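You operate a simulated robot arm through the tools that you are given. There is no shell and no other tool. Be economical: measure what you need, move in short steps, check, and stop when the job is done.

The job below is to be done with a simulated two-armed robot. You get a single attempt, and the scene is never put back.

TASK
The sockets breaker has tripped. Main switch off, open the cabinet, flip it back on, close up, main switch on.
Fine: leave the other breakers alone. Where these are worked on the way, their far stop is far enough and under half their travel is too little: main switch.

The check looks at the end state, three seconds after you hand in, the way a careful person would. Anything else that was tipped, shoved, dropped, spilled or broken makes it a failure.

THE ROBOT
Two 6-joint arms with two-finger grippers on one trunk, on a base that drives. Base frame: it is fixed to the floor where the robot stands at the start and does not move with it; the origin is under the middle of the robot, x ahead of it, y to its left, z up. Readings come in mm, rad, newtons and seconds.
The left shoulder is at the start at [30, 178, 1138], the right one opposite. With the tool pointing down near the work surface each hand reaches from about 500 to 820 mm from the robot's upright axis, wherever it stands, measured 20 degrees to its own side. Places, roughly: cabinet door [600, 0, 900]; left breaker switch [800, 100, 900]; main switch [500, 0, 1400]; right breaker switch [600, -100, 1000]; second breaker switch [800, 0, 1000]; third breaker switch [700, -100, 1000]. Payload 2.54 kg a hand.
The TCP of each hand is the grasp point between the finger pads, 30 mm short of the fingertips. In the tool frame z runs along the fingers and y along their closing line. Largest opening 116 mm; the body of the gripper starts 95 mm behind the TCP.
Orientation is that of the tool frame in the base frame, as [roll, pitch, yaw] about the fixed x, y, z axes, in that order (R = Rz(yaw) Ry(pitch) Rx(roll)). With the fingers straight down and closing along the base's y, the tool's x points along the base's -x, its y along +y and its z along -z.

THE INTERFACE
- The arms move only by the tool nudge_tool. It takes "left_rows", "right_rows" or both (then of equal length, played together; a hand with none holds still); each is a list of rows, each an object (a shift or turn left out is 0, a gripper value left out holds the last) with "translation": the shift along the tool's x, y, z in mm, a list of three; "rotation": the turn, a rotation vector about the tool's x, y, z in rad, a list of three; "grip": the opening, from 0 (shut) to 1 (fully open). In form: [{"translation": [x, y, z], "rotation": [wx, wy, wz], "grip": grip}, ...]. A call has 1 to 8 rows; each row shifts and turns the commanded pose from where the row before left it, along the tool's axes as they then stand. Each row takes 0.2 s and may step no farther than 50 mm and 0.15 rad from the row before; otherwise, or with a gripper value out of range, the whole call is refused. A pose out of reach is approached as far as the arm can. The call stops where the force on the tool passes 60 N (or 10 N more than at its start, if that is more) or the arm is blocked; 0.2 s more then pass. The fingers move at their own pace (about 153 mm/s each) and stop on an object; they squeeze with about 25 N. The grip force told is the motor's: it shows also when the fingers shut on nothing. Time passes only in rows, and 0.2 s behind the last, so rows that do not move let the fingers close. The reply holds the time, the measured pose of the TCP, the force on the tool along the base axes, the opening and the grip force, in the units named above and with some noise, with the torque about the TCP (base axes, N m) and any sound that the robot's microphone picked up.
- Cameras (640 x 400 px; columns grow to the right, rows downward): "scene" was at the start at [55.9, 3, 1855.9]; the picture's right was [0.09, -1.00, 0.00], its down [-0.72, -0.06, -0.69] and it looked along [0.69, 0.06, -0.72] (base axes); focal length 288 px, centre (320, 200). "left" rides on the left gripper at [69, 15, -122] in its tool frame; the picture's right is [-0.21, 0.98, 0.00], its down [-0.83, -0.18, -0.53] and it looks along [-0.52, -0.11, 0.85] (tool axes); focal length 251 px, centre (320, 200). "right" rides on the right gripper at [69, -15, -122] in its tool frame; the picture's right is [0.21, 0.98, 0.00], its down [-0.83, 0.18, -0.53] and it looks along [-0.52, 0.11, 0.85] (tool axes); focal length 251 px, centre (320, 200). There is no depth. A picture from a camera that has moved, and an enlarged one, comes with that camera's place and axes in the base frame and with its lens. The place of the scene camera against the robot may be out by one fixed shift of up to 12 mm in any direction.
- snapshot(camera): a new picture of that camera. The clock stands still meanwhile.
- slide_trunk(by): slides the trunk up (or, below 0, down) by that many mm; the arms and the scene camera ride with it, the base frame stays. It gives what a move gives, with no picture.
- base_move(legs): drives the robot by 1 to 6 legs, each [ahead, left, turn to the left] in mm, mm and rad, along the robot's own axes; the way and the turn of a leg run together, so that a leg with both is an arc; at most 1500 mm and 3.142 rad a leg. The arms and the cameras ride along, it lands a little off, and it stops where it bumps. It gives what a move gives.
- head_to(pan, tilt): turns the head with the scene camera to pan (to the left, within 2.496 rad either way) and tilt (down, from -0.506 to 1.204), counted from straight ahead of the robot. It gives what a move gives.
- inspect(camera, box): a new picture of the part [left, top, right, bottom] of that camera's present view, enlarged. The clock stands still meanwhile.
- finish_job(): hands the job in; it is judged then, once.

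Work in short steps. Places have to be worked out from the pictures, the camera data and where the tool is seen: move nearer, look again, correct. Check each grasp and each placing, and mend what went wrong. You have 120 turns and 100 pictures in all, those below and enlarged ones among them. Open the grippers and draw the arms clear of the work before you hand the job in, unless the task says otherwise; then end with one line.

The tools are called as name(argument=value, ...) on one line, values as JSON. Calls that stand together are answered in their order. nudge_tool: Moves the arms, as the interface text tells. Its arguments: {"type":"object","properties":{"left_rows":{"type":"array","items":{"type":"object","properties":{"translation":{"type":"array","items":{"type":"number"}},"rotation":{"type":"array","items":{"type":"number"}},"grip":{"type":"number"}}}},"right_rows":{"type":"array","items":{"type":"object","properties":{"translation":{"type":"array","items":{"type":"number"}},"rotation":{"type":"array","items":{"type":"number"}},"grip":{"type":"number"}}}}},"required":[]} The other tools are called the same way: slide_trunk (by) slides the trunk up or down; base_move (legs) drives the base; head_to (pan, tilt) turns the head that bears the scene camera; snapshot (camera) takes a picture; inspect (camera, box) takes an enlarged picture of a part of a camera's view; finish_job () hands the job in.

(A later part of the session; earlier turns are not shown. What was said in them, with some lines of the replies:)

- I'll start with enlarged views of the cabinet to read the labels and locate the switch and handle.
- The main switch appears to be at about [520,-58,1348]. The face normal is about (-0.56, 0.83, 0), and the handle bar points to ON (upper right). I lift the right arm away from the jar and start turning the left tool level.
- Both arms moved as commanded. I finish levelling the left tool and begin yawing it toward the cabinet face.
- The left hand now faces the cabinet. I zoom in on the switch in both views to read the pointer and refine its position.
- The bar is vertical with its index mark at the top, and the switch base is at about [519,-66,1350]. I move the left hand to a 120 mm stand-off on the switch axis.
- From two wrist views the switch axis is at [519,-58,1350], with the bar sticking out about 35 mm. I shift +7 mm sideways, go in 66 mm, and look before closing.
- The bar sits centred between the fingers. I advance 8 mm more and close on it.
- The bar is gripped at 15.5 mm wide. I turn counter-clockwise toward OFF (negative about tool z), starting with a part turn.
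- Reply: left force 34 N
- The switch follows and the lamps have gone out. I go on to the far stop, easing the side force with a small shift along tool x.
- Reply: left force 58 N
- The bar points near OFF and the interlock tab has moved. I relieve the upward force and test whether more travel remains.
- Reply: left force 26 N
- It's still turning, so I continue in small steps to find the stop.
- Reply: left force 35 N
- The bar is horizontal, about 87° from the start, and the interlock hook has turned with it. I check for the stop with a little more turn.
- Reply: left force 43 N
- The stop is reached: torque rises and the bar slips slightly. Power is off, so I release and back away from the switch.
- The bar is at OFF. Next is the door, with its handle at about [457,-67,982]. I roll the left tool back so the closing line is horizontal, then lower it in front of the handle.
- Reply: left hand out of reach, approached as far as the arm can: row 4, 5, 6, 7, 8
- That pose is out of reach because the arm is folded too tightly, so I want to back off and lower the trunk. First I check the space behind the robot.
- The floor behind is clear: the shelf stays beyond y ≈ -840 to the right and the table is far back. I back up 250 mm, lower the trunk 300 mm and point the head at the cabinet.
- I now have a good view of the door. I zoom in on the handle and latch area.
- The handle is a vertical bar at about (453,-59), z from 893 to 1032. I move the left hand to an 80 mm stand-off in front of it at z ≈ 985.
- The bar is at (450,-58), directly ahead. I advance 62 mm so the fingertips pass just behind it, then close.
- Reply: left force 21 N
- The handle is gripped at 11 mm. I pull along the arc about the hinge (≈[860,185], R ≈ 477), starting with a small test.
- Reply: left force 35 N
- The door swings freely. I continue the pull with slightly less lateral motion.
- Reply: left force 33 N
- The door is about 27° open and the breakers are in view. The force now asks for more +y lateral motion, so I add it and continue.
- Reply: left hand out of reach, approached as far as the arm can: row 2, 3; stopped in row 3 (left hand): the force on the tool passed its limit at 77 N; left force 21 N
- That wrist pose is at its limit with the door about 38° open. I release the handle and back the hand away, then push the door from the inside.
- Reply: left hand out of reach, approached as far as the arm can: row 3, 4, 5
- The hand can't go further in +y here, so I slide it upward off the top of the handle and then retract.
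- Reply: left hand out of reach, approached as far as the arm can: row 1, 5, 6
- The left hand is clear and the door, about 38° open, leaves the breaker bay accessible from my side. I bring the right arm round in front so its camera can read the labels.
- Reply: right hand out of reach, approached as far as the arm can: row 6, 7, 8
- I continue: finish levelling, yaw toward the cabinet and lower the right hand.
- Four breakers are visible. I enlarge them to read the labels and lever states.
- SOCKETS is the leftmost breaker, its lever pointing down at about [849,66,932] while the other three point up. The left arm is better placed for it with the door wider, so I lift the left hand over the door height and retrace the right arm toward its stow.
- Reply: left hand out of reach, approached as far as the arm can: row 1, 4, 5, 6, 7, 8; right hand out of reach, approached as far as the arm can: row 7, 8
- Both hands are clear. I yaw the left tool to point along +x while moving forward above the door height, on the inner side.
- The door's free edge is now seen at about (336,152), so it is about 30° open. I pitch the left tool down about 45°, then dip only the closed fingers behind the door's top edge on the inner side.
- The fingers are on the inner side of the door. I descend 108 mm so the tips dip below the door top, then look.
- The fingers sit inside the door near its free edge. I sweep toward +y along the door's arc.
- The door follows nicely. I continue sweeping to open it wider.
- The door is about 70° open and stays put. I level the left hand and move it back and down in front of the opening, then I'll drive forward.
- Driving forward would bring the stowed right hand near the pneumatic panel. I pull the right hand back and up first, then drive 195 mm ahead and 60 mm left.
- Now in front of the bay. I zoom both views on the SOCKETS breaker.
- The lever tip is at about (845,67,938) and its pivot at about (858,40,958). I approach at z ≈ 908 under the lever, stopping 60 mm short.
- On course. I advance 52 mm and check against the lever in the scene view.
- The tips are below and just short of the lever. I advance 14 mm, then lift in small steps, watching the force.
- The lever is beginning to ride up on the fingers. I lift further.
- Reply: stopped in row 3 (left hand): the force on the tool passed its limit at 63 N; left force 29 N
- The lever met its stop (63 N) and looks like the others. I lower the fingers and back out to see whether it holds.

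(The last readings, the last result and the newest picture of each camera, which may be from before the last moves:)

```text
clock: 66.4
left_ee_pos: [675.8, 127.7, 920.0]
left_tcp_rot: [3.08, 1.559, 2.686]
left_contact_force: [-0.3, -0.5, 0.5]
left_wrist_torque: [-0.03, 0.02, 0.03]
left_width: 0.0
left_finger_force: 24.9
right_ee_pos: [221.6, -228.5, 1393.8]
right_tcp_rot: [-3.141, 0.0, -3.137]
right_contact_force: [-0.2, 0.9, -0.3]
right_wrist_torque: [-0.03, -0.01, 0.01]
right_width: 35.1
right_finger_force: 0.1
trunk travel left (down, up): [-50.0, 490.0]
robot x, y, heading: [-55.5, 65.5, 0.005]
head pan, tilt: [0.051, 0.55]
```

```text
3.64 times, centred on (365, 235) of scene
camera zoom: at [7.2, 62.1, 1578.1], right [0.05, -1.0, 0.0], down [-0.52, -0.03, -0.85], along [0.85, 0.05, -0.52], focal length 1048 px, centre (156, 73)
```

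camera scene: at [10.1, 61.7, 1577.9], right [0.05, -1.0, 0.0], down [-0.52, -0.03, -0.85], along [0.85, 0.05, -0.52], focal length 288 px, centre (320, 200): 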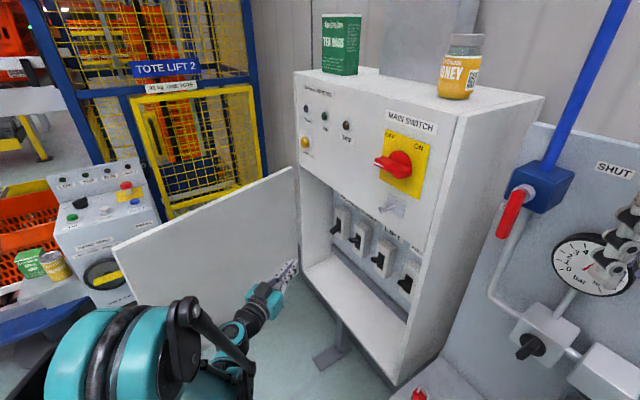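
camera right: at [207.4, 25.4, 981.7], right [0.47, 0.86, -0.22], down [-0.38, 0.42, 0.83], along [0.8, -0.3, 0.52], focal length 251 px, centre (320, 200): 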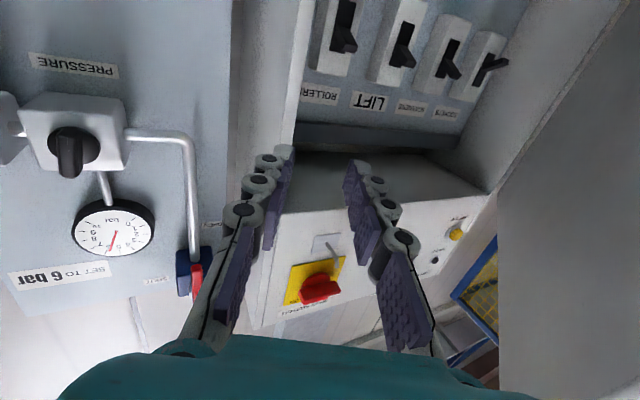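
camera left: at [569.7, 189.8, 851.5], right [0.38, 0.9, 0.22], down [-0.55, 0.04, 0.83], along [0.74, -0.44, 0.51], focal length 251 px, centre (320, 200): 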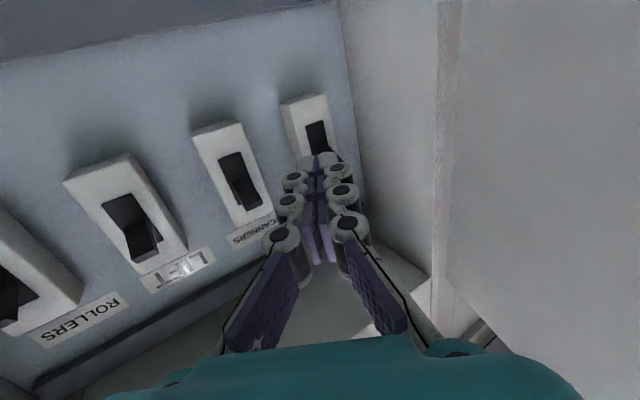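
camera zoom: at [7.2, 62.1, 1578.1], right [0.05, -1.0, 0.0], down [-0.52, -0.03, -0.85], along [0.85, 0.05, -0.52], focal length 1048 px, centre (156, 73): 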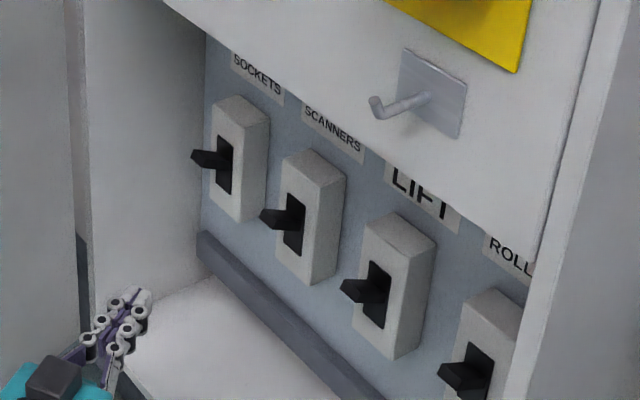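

SOCKETS is on at the same angle as the other three and it holds. I back the robot off 170 mm before bringing the left hand round to the outside of the door.

base_move(legs=[[-170, 0, 0]])

nudge_tool(left_rows=[{"translation": [-45, 0, -5]}, {"translation": [-45, 0, -5]}, {"translation": [-45, 0, 0]}, {"translation": [-45, 0, 0]}, {"translation": [-45, 0, 0]}, {"translation": [-45, 0, 0]}, {"translation": [-45, 0, 0]}, {"translation": [-45, 0, 0]}])

nudge_tool(left_rows=[{"rotation": [0, 0.15, 0], "translation": [0, 30, 0]}, {"rotation": [0, 0.15, 0], "translation": [0, 30, 0]}, {"rotation": [0, 0.15, 0], "translation": [0, 30, 0]}, {"rotation": [0, 0.15, 0], "translation": [0, 30, 0]}, {"rotation": [0, 0.15, 0], "translation": [0, 30, 0]}])

snapshot(camera="scene")

```text
clock: 67.8
left_ee_pos: [506.3, 126.9, 920.0]
left_tcp_rot: [3.064, 1.56, 2.669]
left_contact_force: [-0.6, 0.0, 0.8]
left_wrist_torque: [0.03, 0.02, -0.03]
left_width: 0.0
left_finger_force: 25.3
right_ee_pos: [51.8, -230.6, 1394.1]
right_tcp_rot: [3.141, 0.003, -3.137]
right_contact_force: [-0.2, 0.3, 0.5]
right_wrist_torque: [-0.03, -0.03, 0.0]
right_width: 34.9
right_finger_force: 0.0
trunk travel left (down, up): [-50.0, 490.0]
robot x, y, heading: [-223.3, 59.6, 0.01]
head pan, tilt: [0.051, 0.55]
```

```text
clock: 69.6
left_ee_pos: [497.7, 126.8, 1277.4]
left_tcp_rot: [3.085, 1.561, 2.69]
left_contact_force: [1.1, -0.3, 0.6]
left_wrist_torque: [-0.01, 0.03, 0.0]
left_width: 0.0
left_finger_force: 25.1
right_ee_pos: [51.8, -228.9, 1393.5]
right_tcp_rot: [3.141, 0.0, -3.138]
right_contact_force: [-0.3, -0.3, 0.2]
right_wrist_torque: [0.01, -0.02, -0.02]
right_width: 34.7
right_finger_force: 0.0
trunk travel left (down, up): [-50.0, 490.0]
robot x, y, heading: [-228.7, 57.6, 0.005]
head pan, tilt: [0.051, 0.55]
```

```text
clock: 70.8
left_ee_pos: [560.5, 270.8, 1276.9]
left_tcp_rot: [-3.141, 0.807, 2.748]
left_contact_force: [0.7, 0.8, -0.6]
left_wrist_torque: [-0.01, 0.0, -0.04]
left_width: 0.1
left_finger_force: 25.4
right_ee_pos: [55.3, -229.6, 1393.9]
right_tcp_rot: [-3.139, -0.001, -3.138]
right_contact_force: [1.4, 0.3, 0.2]
right_wrist_torque: [-0.04, 0.06, 0.02]
right_width: 34.8
right_finger_force: 0.1
trunk travel left (down, up): [-50.0, 490.0]
robot x, y, heading: [-227.5, 60.2, 0.005]
head pan, tilt: [0.051, 0.55]
```

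```text
33 pictures are left
camera scene: at [-159.9, 62.3, 1577.8], right [0.06, -1.0, 0.0], down [-0.52, -0.03, -0.85], along [0.85, 0.05, -0.52], focal length 288 px, centre (320, 200)
```

scene: 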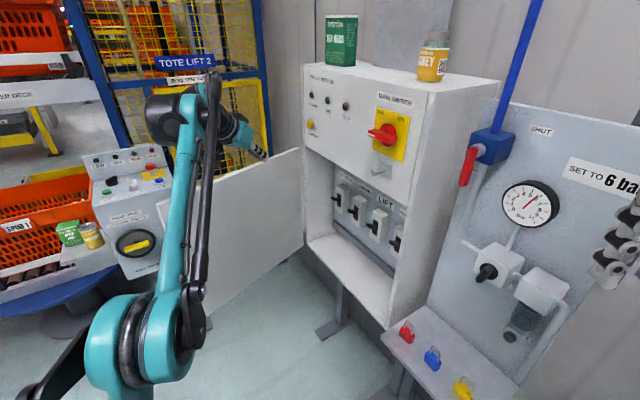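

The hand is above the door level on the inner side. I carry it over to beyond the door's free edge at z ≈ 1277.

nudge_tool(left_rows=[{"translation": [22, 34, -23.5]}, {"translation": [22, 34, -23.5]}, {"translation": [22, 34, -23.5]}, {"translation": [22, 34, -23.5]}, {"translation": [22, 34, -23.5]}, {"translation": [22, 34, -23.5]}])

snapshot(camera="scene")

snapshot(camera="left")

```text
clock: 72.2
left_ee_pos: [459.1, 534.0, 1279.9]
left_tcp_rot: [-3.139, 0.811, 2.748]
left_contact_force: [0.8, 0.5, 0.3]
left_wrist_torque: [-0.07, -0.04, -0.03]
left_width: 0.0
left_finger_force: 25.9
right_ee_pos: [52.6, -227.7, 1394.7]
right_tcp_rot: [-3.14, 0.001, -3.136]
right_contact_force: [0.2, 0.8, 0.3]
right_wrist_torque: [-0.04, 0.0, -0.04]
right_width: 35.0
right_finger_force: 0.0
trunk travel left (down, up): [-50.0, 490.0]
robot x, y, heading: [-226.5, 61.0, 0.003]
head pan, tilt: [0.051, 0.55]
```

```text
32 pictures are left
camera scene: at [-162.3, 63.4, 1578.0], right [0.06, -1.0, 0.0], down [-0.52, -0.03, -0.85], along [0.85, 0.05, -0.52], focal length 288 px, centre (320, 200)
```

scene: 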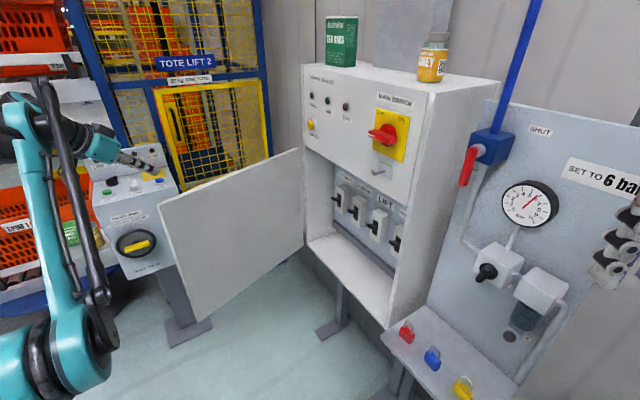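

```text
31 pictures are left
camera left: at [340.0, 599.2, 1313.2], right [0.51, 0.84, 0.15], down [0.1, -0.24, 0.97], along [0.85, -0.48, -0.2], focal length 251 px, centre (320, 200)
```

left: 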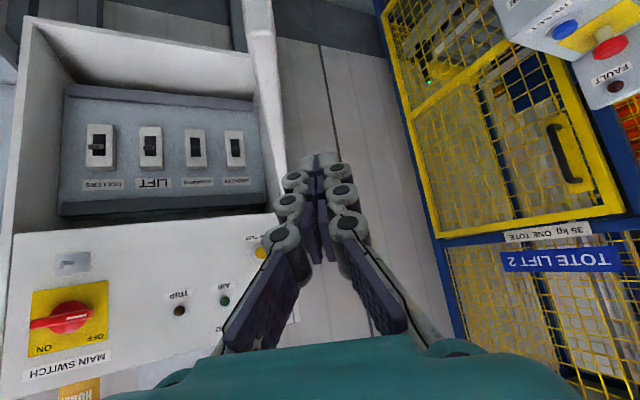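

The fingers are about 50 mm outside the door's plane near the free edge. I descend to hook behind the top edge.

nudge_tool(left_rows=[{"translation": [26, 0, 25]}, {"translation": [26, 0, 25]}, {"translation": [26, 0, 25]}])

snapshot(camera="left")

inspect(camera="scene", box=[60, 100, 260, 250])

```text
clock: 73.0
left_ee_pos: [460.2, 531.8, 1170.5]
left_tcp_rot: [-3.141, 0.811, 2.745]
left_contact_force: [0.0, -0.4, -0.5]
left_wrist_torque: [0.0, -0.03, -0.01]
left_width: 0.0
left_finger_force: 25.5
right_ee_pos: [53.0, -229.2, 1394.0]
right_tcp_rot: [3.142, 0.001, -3.135]
right_contact_force: [-0.4, 0.1, 0.2]
right_wrist_torque: [-0.01, 0.01, 0.02]
right_width: 34.7
right_finger_force: 0.1
trunk travel left (down, up): [-50.0, 490.0]
robot x, y, heading: [-231.2, 59.4, 0.005]
head pan, tilt: [0.051, 0.55]
```

```text
30 pictures are left
camera left: at [341.6, 598.0, 1204.6], right [0.51, 0.84, 0.16], down [0.1, -0.24, 0.97], along [0.85, -0.48, -0.21], focal length 251 px, centre (320, 200)
```

left: 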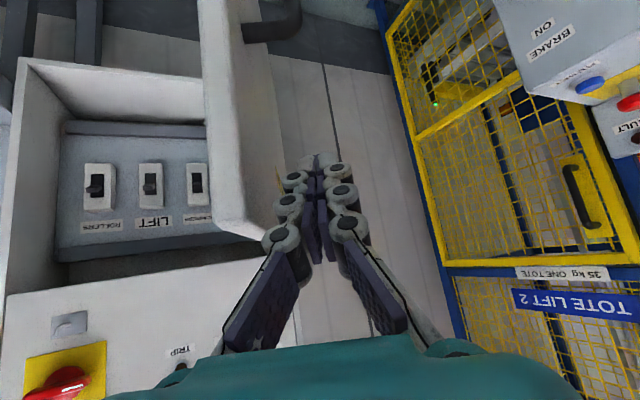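

```text
2.67 times, centred on (160, 175) of scene
camera zoom: at [-162.2, 61.7, 1578.0], right [0.06, -1.0, 0.0], down [-0.52, -0.03, -0.85], along [0.85, 0.05, -0.52], focal length 769 px, centre (747, 267)
```

zoom: 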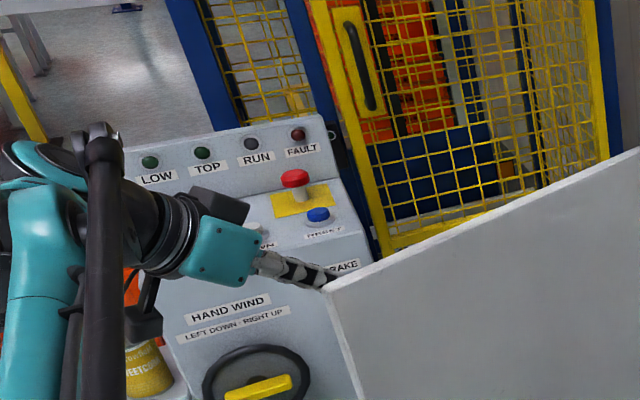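

The fingers are hooked outside the door. I sweep it closed along its arc, first part.

nudge_tool(left_rows=[{"translation": [0, -30, 0]}, {"translation": [0, -30, 0]}, {"translation": [0, -30, 0]}, {"translation": [0, -30, 0]}, {"translation": [0, -30, 0]}])

nudge_tool(left_rows=[{"translation": [-9, -28, 9]}, {"translation": [-12, -28, 12]}, {"translation": [-12, -28, 12]}, {"translation": [-12, -28, 12]}])

snapshot(camera="scene")

```text
clock: 74.2
left_ee_pos: [403.1, 390.4, 1172.2]
left_tcp_rot: [3.138, 0.81, 2.745]
left_contact_force: [1.0, -0.9, 0.0]
left_wrist_torque: [0.04, -0.02, 0.02]
left_width: 0.0
left_finger_force: 24.8
right_ee_pos: [51.5, -230.2, 1394.0]
right_tcp_rot: [3.141, -0.001, -3.136]
right_contact_force: [-0.4, 0.8, -0.2]
right_wrist_torque: [0.0, -0.03, -0.01]
right_width: 34.8
right_finger_force: 0.1
trunk travel left (down, up): [-50.0, 490.0]
robot x, y, heading: [-228.0, 59.9, 0.005]
head pan, tilt: [0.051, 0.55]
```

```text
clock: 75.2
left_ee_pos: [417.9, 262.7, 1173.3]
left_tcp_rot: [3.14, 0.81, 2.746]
left_contact_force: [-0.3, 0.0, 0.1]
left_wrist_torque: [-0.01, 0.0, -0.03]
left_width: 0.1
left_finger_force: 25.1
right_ee_pos: [53.2, -230.9, 1394.2]
right_tcp_rot: [3.141, 0.001, -3.136]
right_contact_force: [-0.1, -0.3, 0.0]
right_wrist_torque: [0.01, 0.0, 0.0]
right_width: 34.7
right_finger_force: 0.1
trunk travel left (down, up): [-50.0, 490.0]
robot x, y, heading: [-227.4, 61.1, 0.009]
head pan, tilt: [0.051, 0.55]
```

```text
28 pictures are left
camera scene: at [-162.4, 60.5, 1578.0], right [0.06, -1.0, 0.0], down [-0.52, -0.03, -0.85], along [0.85, 0.05, -0.52], focal length 288 px, centre (320, 200)
```

scene: 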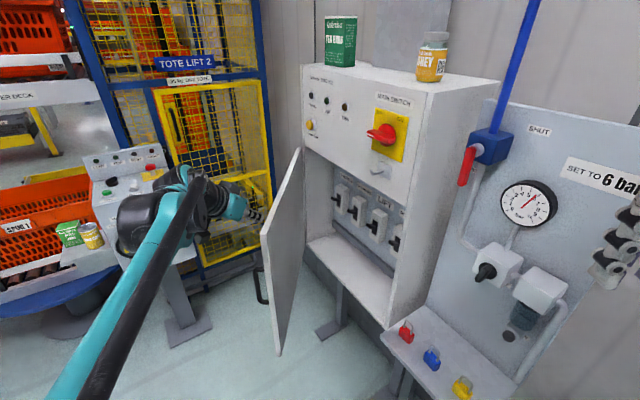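

The door follows, now about 38° open. I continue closing it.

nudge_tool(left_rows=[{"translation": [-11, -30, 11]}, {"translation": [-11, -30, 11]}, {"translation": [-11, -30, 11]}, {"translation": [-11, -30, 11]}, {"translation": [-11, -30, 12]}])

snapshot(camera="scene")

```text
clock: 76.4
left_ee_pos: [432.2, 94.1, 1173.4]
left_tcp_rot: [3.141, 0.808, 2.746]
left_contact_force: [-0.1, -0.2, -0.6]
left_wrist_torque: [0.0, -0.04, 0.02]
left_width: 0.0
left_finger_force: 24.9
right_ee_pos: [53.2, -230.6, 1393.6]
right_tcp_rot: [3.14, -0.001, -3.137]
right_contact_force: [0.0, -1.0, 0.0]
right_wrist_torque: [-0.01, -0.01, -0.03]
right_width: 34.7
right_finger_force: 0.1
trunk travel left (down, up): [-50.0, 490.0]
robot x, y, heading: [-228.4, 59.6, 0.005]
head pan, tilt: [0.051, 0.55]
```

```text
27 pictures are left
camera scene: at [-162.5, 60.0, 1578.0], right [0.06, -1.0, 0.0], down [-0.52, -0.03, -0.85], along [0.85, 0.05, -0.52], focal length 288 px, centre (320, 200)
```

scene: 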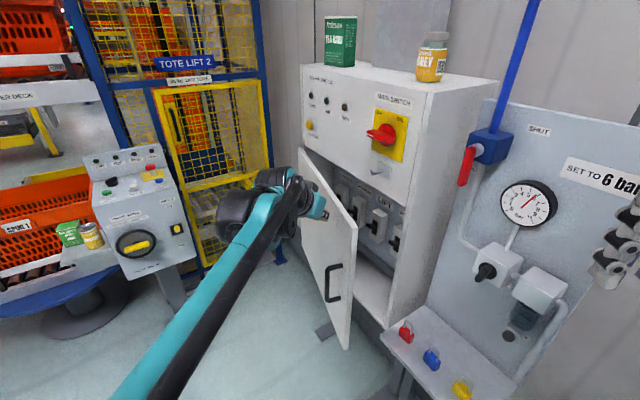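

The door is about 15° open. I level the hand, drop it to z ≈ 1100 and push the door face toward closed.

nudge_tool(left_rows=[{"rotation": [0, -0.15, 0], "translation": [0, 0, -8]}, {"rotation": [0, -0.15, 0], "translation": [0, 0, -8]}, {"rotation": [0, -0.15, 0], "translation": [0, 0, -5]}, {"rotation": [0, -0.15, 0]}, {"rotation": [0, -0.15, 0]}, {"translation": [35, 0, 0]}, {"translation": [35, 0, 0]}])

nudge_tool(left_rows=[{"translation": [0, -25, 17]}, {"translation": [0, -25, 17]}, {"translation": [0, -25, 17]}, {"translation": [0, -20, 14]}])

snapshot(camera="scene")

```text
clock: 78.0
left_ee_pos: [417.2, 102.7, 1114.9]
left_tcp_rot: [3.136, 1.56, 2.739]
left_contact_force: [-0.3, -0.2, -1.2]
left_wrist_torque: [0.0, 0.0, 0.01]
left_width: 0.0
left_finger_force: 24.9
right_ee_pos: [53.2, -229.3, 1393.5]
right_tcp_rot: [3.141, -0.001, -3.136]
right_contact_force: [0.2, -0.3, 0.9]
right_wrist_torque: [0.03, 0.01, -0.03]
right_width: 34.8
right_finger_force: 0.0
trunk travel left (down, up): [-50.0, 490.0]
robot x, y, heading: [-229.9, 60.5, 0.0]
head pan, tilt: [0.051, 0.55]
```

```text
clock: 79.0
left_ee_pos: [440.0, -10.6, 1116.4]
left_tcp_rot: [3.131, 1.56, 2.737]
left_contact_force: [-0.4, -0.2, 0.6]
left_wrist_torque: [0.04, -0.01, 0.0]
left_width: 0.1
left_finger_force: 25.4
right_ee_pos: [52.5, -230.7, 1393.9]
right_tcp_rot: [-3.141, 0.0, -3.135]
right_contact_force: [-0.4, 0.5, 0.2]
right_wrist_torque: [0.02, 0.0, -0.02]
right_width: 34.8
right_finger_force: 0.0
trunk travel left (down, up): [-50.0, 490.0]
robot x, y, heading: [-228.9, 59.5, 0.006]
head pan, tilt: [0.051, 0.55]
```

```text
26 pictures are left
camera scene: at [-162.6, 60.7, 1578.0], right [0.06, -1.0, 0.0], down [-0.52, -0.03, -0.85], along [0.85, 0.05, -0.52], focal length 288 px, centre (320, 200)
```

scene: 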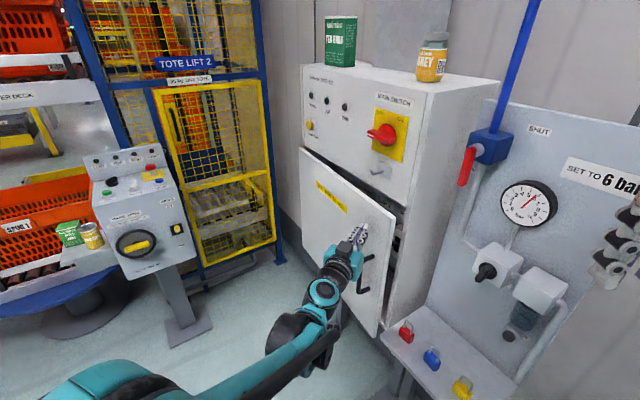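

The door is nearly shut. I push in small steps along the normal until contact force shows it seated.

nudge_tool(left_rows=[{"translation": [0, -8, 12]}, {"translation": [0, -8, 12]}, {"translation": [0, -7, 10]}, {"translation": [0, -5, 7]}])

inspect(camera="scene", box=[280, 90, 440, 350])

```text
clock: 80.0
left_ee_pos: [459.6, -40.7, 1116.9]
left_tcp_rot: [3.099, 1.558, 2.7]
left_contact_force: [0.1, 0.4, -0.9]
left_wrist_torque: [0.0, -0.02, 0.01]
left_width: 0.1
left_finger_force: 25.0
left hand out of reach, approached as far as the arm can: row 3, 4
right_ee_pos: [52.7, -229.9, 1393.9]
right_tcp_rot: [-3.14, 0.0, -3.137]
right_contact_force: [0.2, 0.3, 0.1]
right_wrist_torque: [0.0, -0.02, 0.04]
right_width: 34.5
right_finger_force: 0.0
trunk travel left (down, up): [-50.0, 490.0]
robot x, y, heading: [-226.2, 62.8, 0.005]
head pan, tilt: [0.051, 0.55]
```

```text
1.54 times, centred on (360, 220) of scene
camera zoom: at [-162.6, 61.0, 1578.0], right [0.06, -1.0, 0.0], down [-0.52, -0.03, -0.85], along [0.85, 0.05, -0.52], focal length 443 px, centre (258, 169)
```

zoom: 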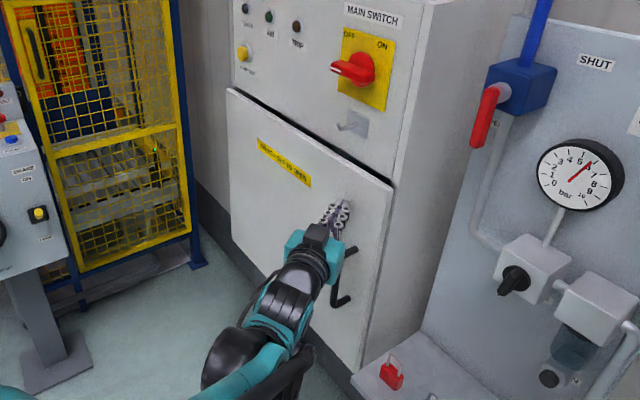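

There's still a small gap and the arm is at a wrist limit. I yaw the tool toward the face normal and push straight in gently.

nudge_tool(left_rows=[{"translation": [0, 0, -8], "rotation": [0.15, 0, 0]}, {"rotation": [0.15, 0, 0]}, {"rotation": [0.15, 0, 0]}, {"translation": [0, 0, 6]}, {"translation": [0, 0, 6]}, {"translation": [0, 0, 6]}, {"translation": [0, 0, 6]}])

inspect(camera="scene", box=[280, 90, 440, 350])

```text
clock: 81.8
left_ee_pos: [463.9, -49.2, 1116.7]
left_tcp_rot: [-3.042, 1.563, 2.4]
left_contact_force: [-17.4, 17.5, 0.2]
left_wrist_torque: [-0.04, -0.05, -0.19]
left_width: 0.0
left_finger_force: 24.9
left hand out of reach, approached as far as the arm can: row 1
right_ee_pos: [49.0, -226.2, 1395.7]
right_tcp_rot: [-3.14, 0.004, -3.136]
right_contact_force: [0.1, -0.5, 0.1]
right_wrist_torque: [0.01, -0.01, -0.01]
right_width: 34.9
right_finger_force: 0.0
trunk travel left (down, up): [-50.0, 490.0]
robot x, y, heading: [-227.4, 61.9, 0.004]
head pan, tilt: [0.051, 0.55]
stopped in row 7 (left hand): the force on the tool passed its limit at 62 N (the readings are from after the stop); the commanded pose is now the measured one
```

```text
1.54 times, centred on (360, 220) of scene
camera zoom: at [-167.4, 64.4, 1578.4], right [0.06, -1.0, 0.0], down [-0.52, -0.03, -0.85], along [0.85, 0.05, -0.52], focal length 443 px, centre (258, 169)
```

zoom: 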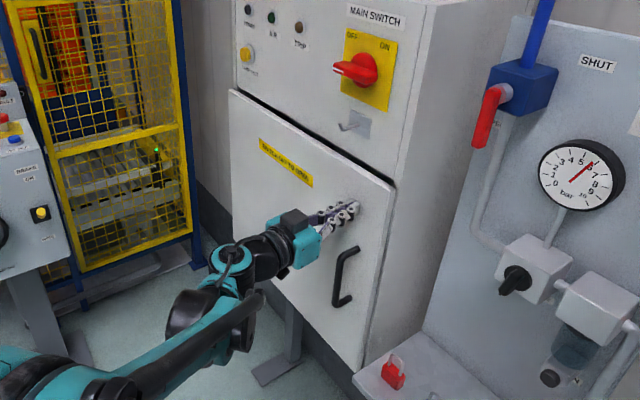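

The door is seated firmly. I back the hand off, raise the trunk 300 mm, and set the roll for the now horizontal switch bar.

nudge_tool(left_rows=[{"translation": [0, 0, -35]}, {"translation": [0, 0, -35]}, {"translation": [0, 0, -40]}, {"rotation": [0.13, 0, 0]}])

slide_trunk(by=250)

nudge_tool(left_rows=[{"rotation": [0, 0, -0.15], "grip": 0.5}, {"rotation": [0, 0, -0.15]}, {"rotation": [0, 0, -0.15]}, {"rotation": [0, 0, -0.15]}, {"rotation": [0, 0, -0.15]}, {"rotation": [0, 0, -0.15]}, {"rotation": [0, 0, -0.15]}, {"rotation": [0, 0, -0.15]}])

nudge_tool(left_rows=[{"rotation": [0, 0, -0.15]}, {"rotation": [0, 0, -0.15]}, {"rotation": [0, 0, -0.071]}])

snapshot(camera="left")

snapshot(camera="scene")

```text
clock: 82.8
left_ee_pos: [395.1, 28.9, 1112.6]
left_tcp_rot: [-2.777, 1.559, 2.533]
left_contact_force: [-0.4, 0.2, -0.4]
left_wrist_torque: [-0.04, -0.03, -0.01]
left_width: 0.0
left_finger_force: 24.8
right_ee_pos: [54.1, -228.1, 1393.3]
right_tcp_rot: [-3.14, -0.001, -3.135]
right_contact_force: [0.6, -0.9, -0.1]
right_wrist_torque: [0.02, 0.07, 0.0]
right_width: 34.7
right_finger_force: 0.0
trunk travel left (down, up): [-50.0, 490.0]
robot x, y, heading: [-231.1, 59.1, 0.002]
head pan, tilt: [0.051, 0.55]
```

```text
clock: 85.4
left_ee_pos: [394.4, 28.6, 1365.9]
left_tcp_rot: [-2.86, 1.559, 2.449]
left_contact_force: [-0.1, -0.6, 0.2]
left_wrist_torque: [0.01, 0.04, -0.01]
left_width: 0.0
left_finger_force: 24.8
right_ee_pos: [53.3, -228.9, 1643.4]
right_tcp_rot: [-3.14, -0.001, -3.135]
right_contact_force: [0.8, -0.2, -0.1]
right_wrist_torque: [0.03, 0.0, -0.01]
right_width: 35.0
right_finger_force: 0.0
trunk travel left (down, up): [-300.0, 240.0]
robot x, y, heading: [-228.2, 62.6, 0.011]
head pan, tilt: [0.051, 0.55]
```

```text
clock: 87.2
left_ee_pos: [394.4, 28.7, 1363.9]
left_tcp_rot: [-1.583, 0.365, -2.551]
left_contact_force: [-0.3, -0.2, 0.0]
left_wrist_torque: [0.02, 0.02, 0.0]
left_width: 57.9
left_finger_force: 0.2
right_ee_pos: [52.7, -226.8, 1643.8]
right_tcp_rot: [-3.141, 0.0, -3.135]
right_contact_force: [0.3, 1.2, 0.3]
right_wrist_torque: [0.01, -0.01, 0.01]
right_width: 34.9
right_finger_force: 0.1
trunk travel left (down, up): [-300.0, 240.0]
robot x, y, heading: [-229.1, 60.7, 0.009]
head pan, tilt: [0.051, 0.55]
```

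```text
clock: 88.0
left_ee_pos: [393.0, 27.3, 1364.8]
left_tcp_rot: [-1.531, 0.1, -2.54]
left_contact_force: [0.2, 0.3, 0.6]
left_wrist_torque: [0.0, -0.01, 0.01]
left_width: 58.1
left_finger_force: 0.3
left hand out of reach, approached as far as the arm can: row 2, 3
right_ee_pos: [52.4, -228.2, 1643.5]
right_tcp_rot: [3.141, -0.001, -3.135]
right_contact_force: [-0.5, 0.3, 0.6]
right_wrist_torque: [0.02, 0.01, -0.01]
right_width: 34.7
right_finger_force: 0.1
trunk travel left (down, up): [-300.0, 240.0]
robot x, y, heading: [-228.8, 60.2, 0.001]
head pan, tilt: [0.051, 0.55]
```

```text
23 pictures are left
camera left: at [270.7, 89.3, 1338.1], right [0.28, 0.15, -0.95], down [0.36, 0.9, 0.24], along [0.89, -0.41, 0.2], focal length 251 px, centre (320, 200)
```

left: 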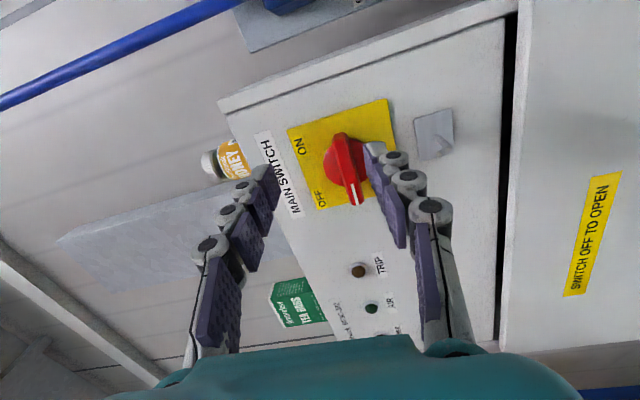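

```text
22 pictures are left
camera scene: at [-163.5, 61.9, 1828.0], right [0.06, -1.0, 0.0], down [-0.52, -0.03, -0.85], along [0.85, 0.05, -0.52], focal length 288 px, centre (320, 200)
```

scene: 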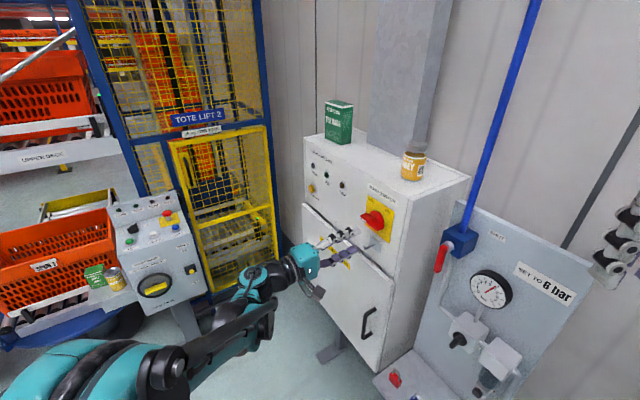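

The switch bar is horizontal at OFF. I move sideways to its axis (stand-off 110 mm) and complete the roll.

nudge_tool(left_rows=[{"translation": [-28, 7, 15]}, {"translation": [-28, 7, 15]}, {"rotation": [0, 0, -0.1]}])

snapshot(camera="left")

```text
clock: 88.8
left_ee_pos: [457.1, 32.6, 1358.0]
left_tcp_rot: [-1.51, 0.087, -2.535]
left_contact_force: [0.1, -0.6, 0.1]
left_wrist_torque: [-0.02, -0.01, 0.05]
left_width: 57.9
left_finger_force: 0.0
left hand out of reach, approached as far as the arm can: row 3
right_ee_pos: [50.7, -228.3, 1644.5]
right_tcp_rot: [3.141, 0.002, -3.135]
right_contact_force: [0.8, -0.8, 0.6]
right_wrist_torque: [-0.02, -0.02, -0.01]
right_width: 35.0
right_finger_force: 0.0
trunk travel left (down, up): [-300.0, 240.0]
robot x, y, heading: [-228.5, 57.9, 0.008]
head pan, tilt: [0.051, 0.55]
```

```text
21 pictures are left
camera left: at [334.4, 93.2, 1329.4], right [0.28, 0.12, -0.95], down [0.35, 0.91, 0.22], along [0.89, -0.4, 0.21], focal length 251 px, centre (320, 200)
```

left: 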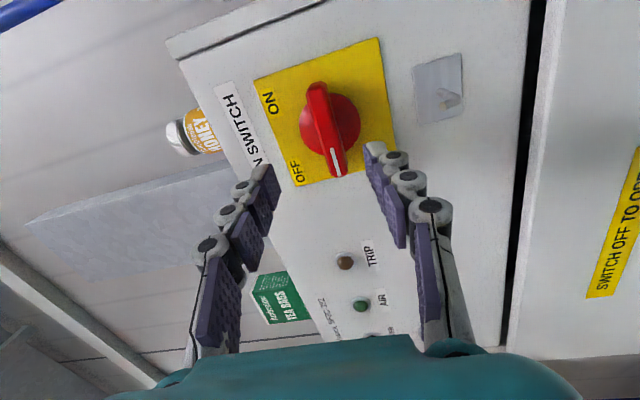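

The roll is 5° short because of a joint limit, but that's fine for gripping. I go in, lowering 6 mm, and close on the bar.

nudge_tool(left_rows=[{"translation": [0, 4, 22]}, {"translation": [0, 2, 22]}, {"translation": [0, 0, 20]}])

snapshot(camera="left")

inspect(camera="scene", box=[300, 150, 440, 290])

```text
clock: 89.6
left_ee_pos: [495.8, -20.2, 1355.7]
left_tcp_rot: [-1.508, 0.087, -2.534]
left_contact_force: [1.0, 0.3, -0.4]
left_wrist_torque: [-0.06, -0.01, 0.01]
left_width: 58.2
left_finger_force: 0.0
right_ee_pos: [52.6, -228.8, 1641.1]
right_tcp_rot: [3.141, -0.001, -3.136]
right_contact_force: [0.7, 0.3, 0.3]
right_wrist_torque: [0.03, 0.03, 0.02]
right_width: 35.0
right_finger_force: 0.0
trunk travel left (down, up): [-300.0, 240.0]
robot x, y, heading: [-228.5, 64.5, 0.008]
head pan, tilt: [0.051, 0.55]
```

```text
20 pictures are left
camera left: at [372.2, 40.3, 1327.1], right [0.28, 0.12, -0.95], down [0.35, 0.91, 0.22], along [0.89, -0.4, 0.21], focal length 251 px, centre (320, 200)
```

left: 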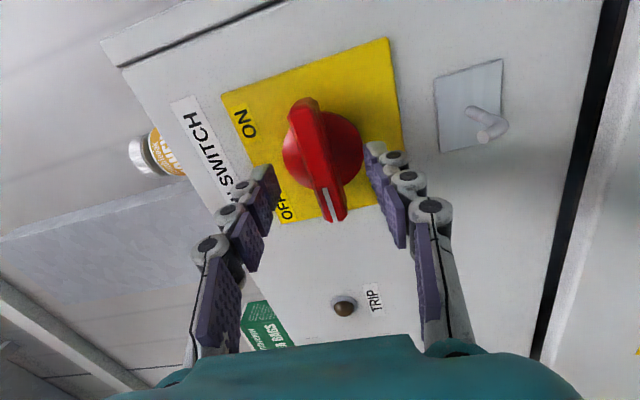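

```text
2.86 times, centred on (370, 220) of scene
camera zoom: at [-162.6, 61.1, 1828.0], right [0.06, -1.0, 0.0], down [-0.52, -0.03, -0.85], along [0.85, 0.05, -0.52], focal length 824 px, centre (177, 143)
```

zoom: 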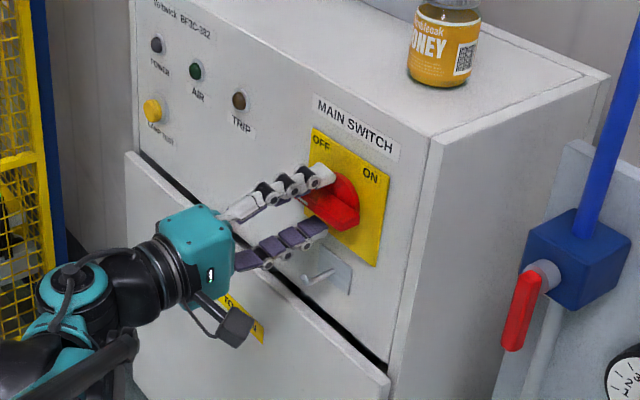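

Centred on the bar. I close and begin turning clockwise toward ON.

nudge_tool(left_rows=[{"translation": [0, 0, 3], "grip": 0}, {"grip": 0}, {"grip": 0}])

nudge_tool(left_rows=[{"rotation": [0, 0, 0.12]}, {"rotation": [0, 0, 0.12]}, {"rotation": [0, 0, 0.12]}, {"rotation": [0, 0, 0.12]}])

snapshot(camera="left")

```text
clock: 90.4
left_ee_pos: [497.2, -21.5, 1353.9]
left_tcp_rot: [-1.512, 0.089, -2.536]
left_contact_force: [-20.1, 11.3, -42.0]
left_wrist_torque: [1.22, 0.89, 0.17]
left_width: 16.0
left_finger_force: 41.5
right_ee_pos: [54.1, -225.8, 1642.3]
right_tcp_rot: [-3.14, 0.0, -3.136]
right_contact_force: [0.1, 0.1, -1.0]
right_wrist_torque: [-0.01, -0.04, 0.02]
right_width: 34.8
right_finger_force: 0.2
trunk travel left (down, up): [-300.0, 240.0]
robot x, y, heading: [-227.7, 63.2, 0.005]
head pan, tilt: [0.051, 0.55]
```

```text
clock: 91.4
left_ee_pos: [498.0, -22.1, 1357.4]
left_tcp_rot: [-1.496, 0.569, -2.5]
left_contact_force: [-15.4, 6.2, -23.0]
left_wrist_torque: [1.36, 0.96, -0.59]
left_width: 16.5
left_finger_force: 42.1
right_ee_pos: [51.6, -228.2, 1644.3]
right_tcp_rot: [3.141, 0.0, -3.136]
right_contact_force: [0.2, 1.0, -0.7]
right_wrist_torque: [-0.02, -0.01, 0.02]
right_width: 34.8
right_finger_force: 0.1
trunk travel left (down, up): [-300.0, 240.0]
robot x, y, heading: [-227.4, 58.6, 0.01]
head pan, tilt: [0.051, 0.55]
```

```text
18 pictures are left
camera left: at [388.8, 47.8, 1299.3], right [0.61, 0.36, -0.71], down [0.17, 0.81, 0.56], along [0.78, -0.46, 0.43], focal length 251 px, centre (320, 200)
```

left: 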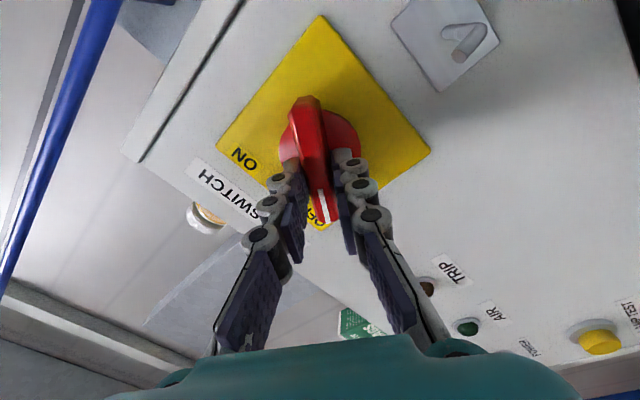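

The switch follows. I relieve the vertical force and continue turning.

nudge_tool(left_rows=[{"translation": [1.6, 2.5, 0]}, {"rotation": [0, 0, 0.12]}, {"rotation": [0, 0, 0.12]}, {"rotation": [0, 0, 0.12]}, {"rotation": [0, 0, 0.12]}])

nudge_tool(left_rows=[{"rotation": [0, 0, 0.12]}, {"rotation": [0, 0, 0.12]}, {"rotation": [0, 0, 0.12]}, {"rotation": [0, 0, 0.08]}])

snapshot(camera="left")

```text
clock: 92.6
left_ee_pos: [495.1, -23.9, 1355.9]
left_tcp_rot: [-1.436, 1.046, -2.423]
left_contact_force: [6.0, -4.0, 39.7]
left_wrist_torque: [-0.09, -0.03, 0.59]
left_width: 16.1
left_finger_force: 41.9
right_ee_pos: [48.6, -229.5, 1644.2]
right_tcp_rot: [3.14, 0.002, -3.134]
right_contact_force: [-0.1, 1.0, 0.6]
right_wrist_torque: [0.01, 0.02, 0.02]
right_width: 34.8
right_finger_force: 0.1
trunk travel left (down, up): [-300.0, 240.0]
robot x, y, heading: [-233.1, 60.0, 0.008]
head pan, tilt: [0.051, 0.55]
```

```text
clock: 93.6
left_ee_pos: [492.0, -24.2, 1355.2]
left_tcp_rot: [-0.875, 1.468, -1.85]
left_contact_force: [-2.1, -5.6, 29.1]
left_wrist_torque: [-0.38, -0.57, 0.25]
left_width: 15.6
left_finger_force: 41.9
right_ee_pos: [48.4, -229.3, 1645.3]
right_tcp_rot: [3.141, 0.003, -3.136]
right_contact_force: [1.0, 0.3, -0.2]
right_wrist_torque: [-0.02, 0.0, -0.03]
right_width: 34.5
right_finger_force: 0.0
trunk travel left (down, up): [-300.0, 240.0]
robot x, y, heading: [-231.7, 59.0, 0.002]
head pan, tilt: [0.051, 0.55]
```

```text
17 pictures are left
camera left: at [434.8, 78.4, 1277.6], right [0.81, 0.57, 0.14], down [-0.43, 0.42, 0.8], along [0.4, -0.71, 0.58], focal length 251 px, centre (320, 200)
```

left: 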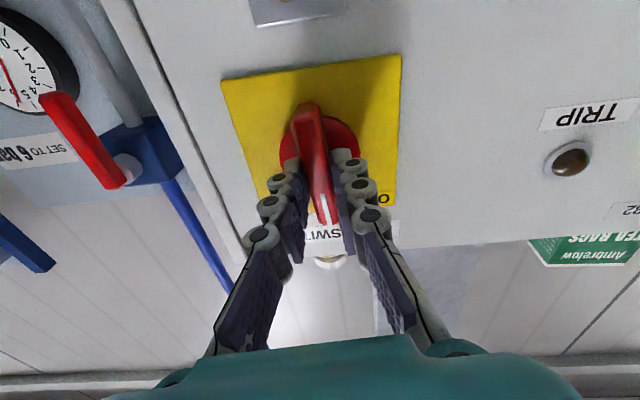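

The bar is near vertical and the TRIP lamp stays dark. I press on to the ON stop.

nudge_tool(left_rows=[{"rotation": [0, 0, 0.08]}, {"rotation": [0, 0, 0.08]}, {"rotation": [0, 0, 0.08]}])

inspect(camera="scene", box=[290, 130, 450, 290])

```text
clock: 94.4
left_ee_pos: [492.5, -23.7, 1353.4]
left_tcp_rot: [1.195, 1.4, 0.228]
left_contact_force: [-14.5, -5.0, 8.5]
left_wrist_torque: [-0.83, 1.17, 0.13]
left_width: 18.7
left_finger_force: 44.6
right_ee_pos: [48.0, -230.1, 1643.9]
right_tcp_rot: [3.141, 0.004, -3.135]
right_contact_force: [0.0, 0.3, -0.7]
right_wrist_torque: [-0.01, 0.0, -0.01]
right_width: 34.7
right_finger_force: 0.1
trunk travel left (down, up): [-300.0, 240.0]
robot x, y, heading: [-227.6, 59.0, 0.006]
head pan, tilt: [0.051, 0.55]
```

```text
2.50 times, centred on (370, 210) of scene
camera zoom: at [-168.0, 60.7, 1828.0], right [0.06, -1.0, 0.0], down [-0.52, -0.03, -0.85], along [0.85, 0.05, -0.52], focal length 721 px, centre (195, 175)
```

zoom: 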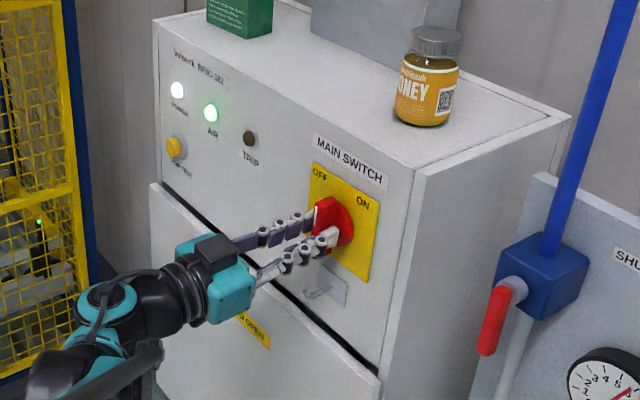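

POWER and AIR are lit, TRIP is dark, and the stop has been reached. I release and withdraw.

nudge_tool(left_rows=[{"rotation": [0, 0, -0.1], "grip": 0.5}, {"grip": 0.5}, {"translation": [0, 0, -35]}, {"translation": [0, 0, -40]}, {"translation": [0, 0, -40]}, {"translation": [0, 20, -30]}, {"translation": [0, 20, -20]}])

snapshot(camera="scene")

snapshot(camera="left")

inspect(camera="scene", box=[290, 130, 450, 370])

```text
clock: 96.0
left_ee_pos: [436.1, 136.8, 1346.6]
left_tcp_rot: [0.734, 1.487, -0.234]
left_contact_force: [0.7, -0.3, 0.2]
left_wrist_torque: [0.0, 0.01, -0.03]
left_width: 58.2
left_finger_force: 0.1
right_ee_pos: [51.5, -228.2, 1643.7]
right_tcp_rot: [-3.141, 0.002, -3.135]
right_contact_force: [-0.1, -0.6, 0.3]
right_wrist_torque: [0.02, 0.01, -0.04]
right_width: 34.4
right_finger_force: 0.1
trunk travel left (down, up): [-300.0, 240.0]
robot x, y, heading: [-230.1, 60.2, 0.009]
head pan, tilt: [0.051, 0.55]
```

```text
15 pictures are left
camera scene: at [-163.1, 62.4, 1828.0], right [0.06, -1.0, 0.0], down [-0.52, -0.03, -0.85], along [0.85, 0.05, -0.52], focal length 288 px, centre (320, 200)
```

scene: 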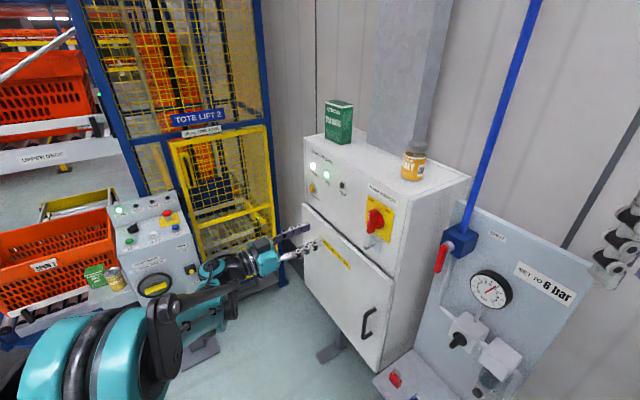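

```text
14 pictures are left
camera left: at [386.1, 243.8, 1270.6], right [0.78, 0.56, 0.27], down [-0.52, 0.35, 0.78], along [0.34, -0.75, 0.57], focal length 251 px, centre (320, 200)
```

left: 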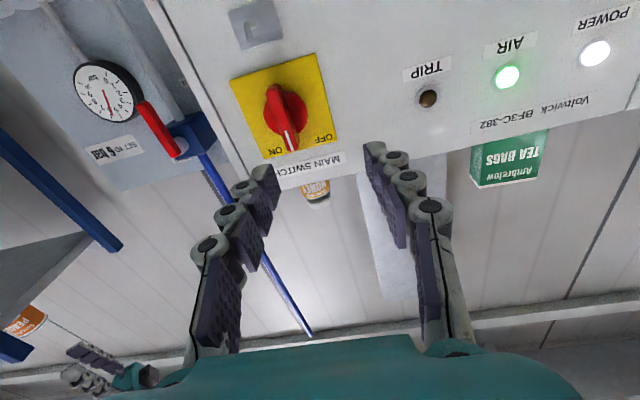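

```text
1.67 times, centred on (370, 250) of scene
camera zoom: at [-163.1, 62.4, 1828.0], right [0.06, -1.0, 0.0], down [-0.52, -0.03, -0.85], along [0.85, 0.05, -0.52], focal length 480 px, centre (237, 117)
```

zoom: 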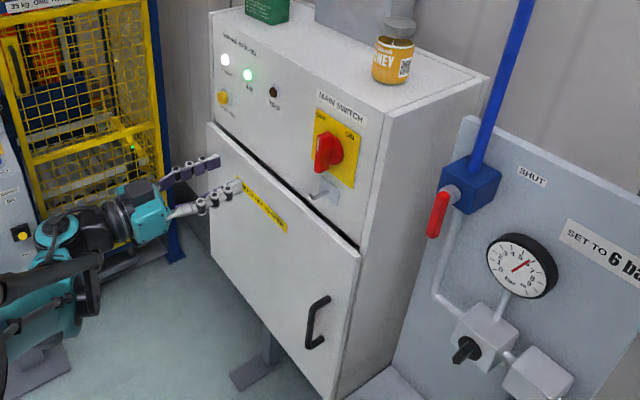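

Door shut, main switch on at its original position, TRIP lamp out, nothing else disturbed. I open the grippers and back the robot clear.

nudge_tool(left_rows=[{"grip": 1}, {"grip": 1}], right_rows=[{"grip": 1}, {"grip": 1}])

base_move(legs=[[-150, 0, 0]])

snapshot(camera="scene")

```text
clock: 96.6
left_ee_pos: [436.8, 135.5, 1345.6]
left_tcp_rot: [0.739, 1.487, -0.228]
left_contact_force: [0.3, 0.2, -0.2]
left_wrist_torque: [0.01, 0.01, -0.02]
left_width: 115.6
left_finger_force: 0.1
right_ee_pos: [51.8, -228.1, 1643.6]
right_tcp_rot: [3.141, -0.001, -3.134]
right_contact_force: [-0.7, 0.0, 1.0]
right_wrist_torque: [0.02, 0.0, 0.01]
right_width: 116.1
right_finger_force: 0.0
trunk travel left (down, up): [-300.0, 240.0]
robot x, y, heading: [-228.1, 61.4, 0.006]
head pan, tilt: [0.051, 0.55]
```

```text
clock: 98.0
left_ee_pos: [285.7, 132.4, 1346.8]
left_tcp_rot: [0.738, 1.485, -0.234]
left_contact_force: [0.8, -0.4, 0.2]
left_wrist_torque: [0.01, -0.03, 0.02]
left_width: 115.8
left_finger_force: 0.1
right_ee_pos: [-99.2, -228.9, 1644.1]
right_tcp_rot: [3.14, 0.0, -3.138]
right_contact_force: [-0.6, 0.5, 0.2]
right_wrist_torque: [-0.01, -0.02, 0.0]
right_width: 116.1
right_finger_force: 0.0
trunk travel left (down, up): [-300.0, 240.0]
robot x, y, heading: [-382.8, 58.0, 0.003]
head pan, tilt: [0.051, 0.55]
```

```text
12 pictures are left
camera scene: at [-314.1, 61.0, 1828.0], right [0.05, -1.0, 0.0], down [-0.52, -0.03, -0.85], along [0.85, 0.05, -0.52], focal length 288 px, centre (320, 200)
```

scene: 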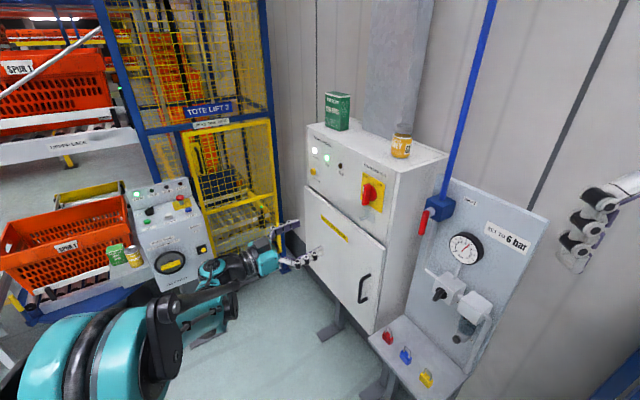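

Everything is in its end state and the arms are clear, so I hand in.

finish_job()

```text
The job is handed in.
```

The sockets breaker is back on, the cabinet door is shut, and the main switch is on again: POWER and AIR are lit, TRIP is out, and I left the other breakers alone.
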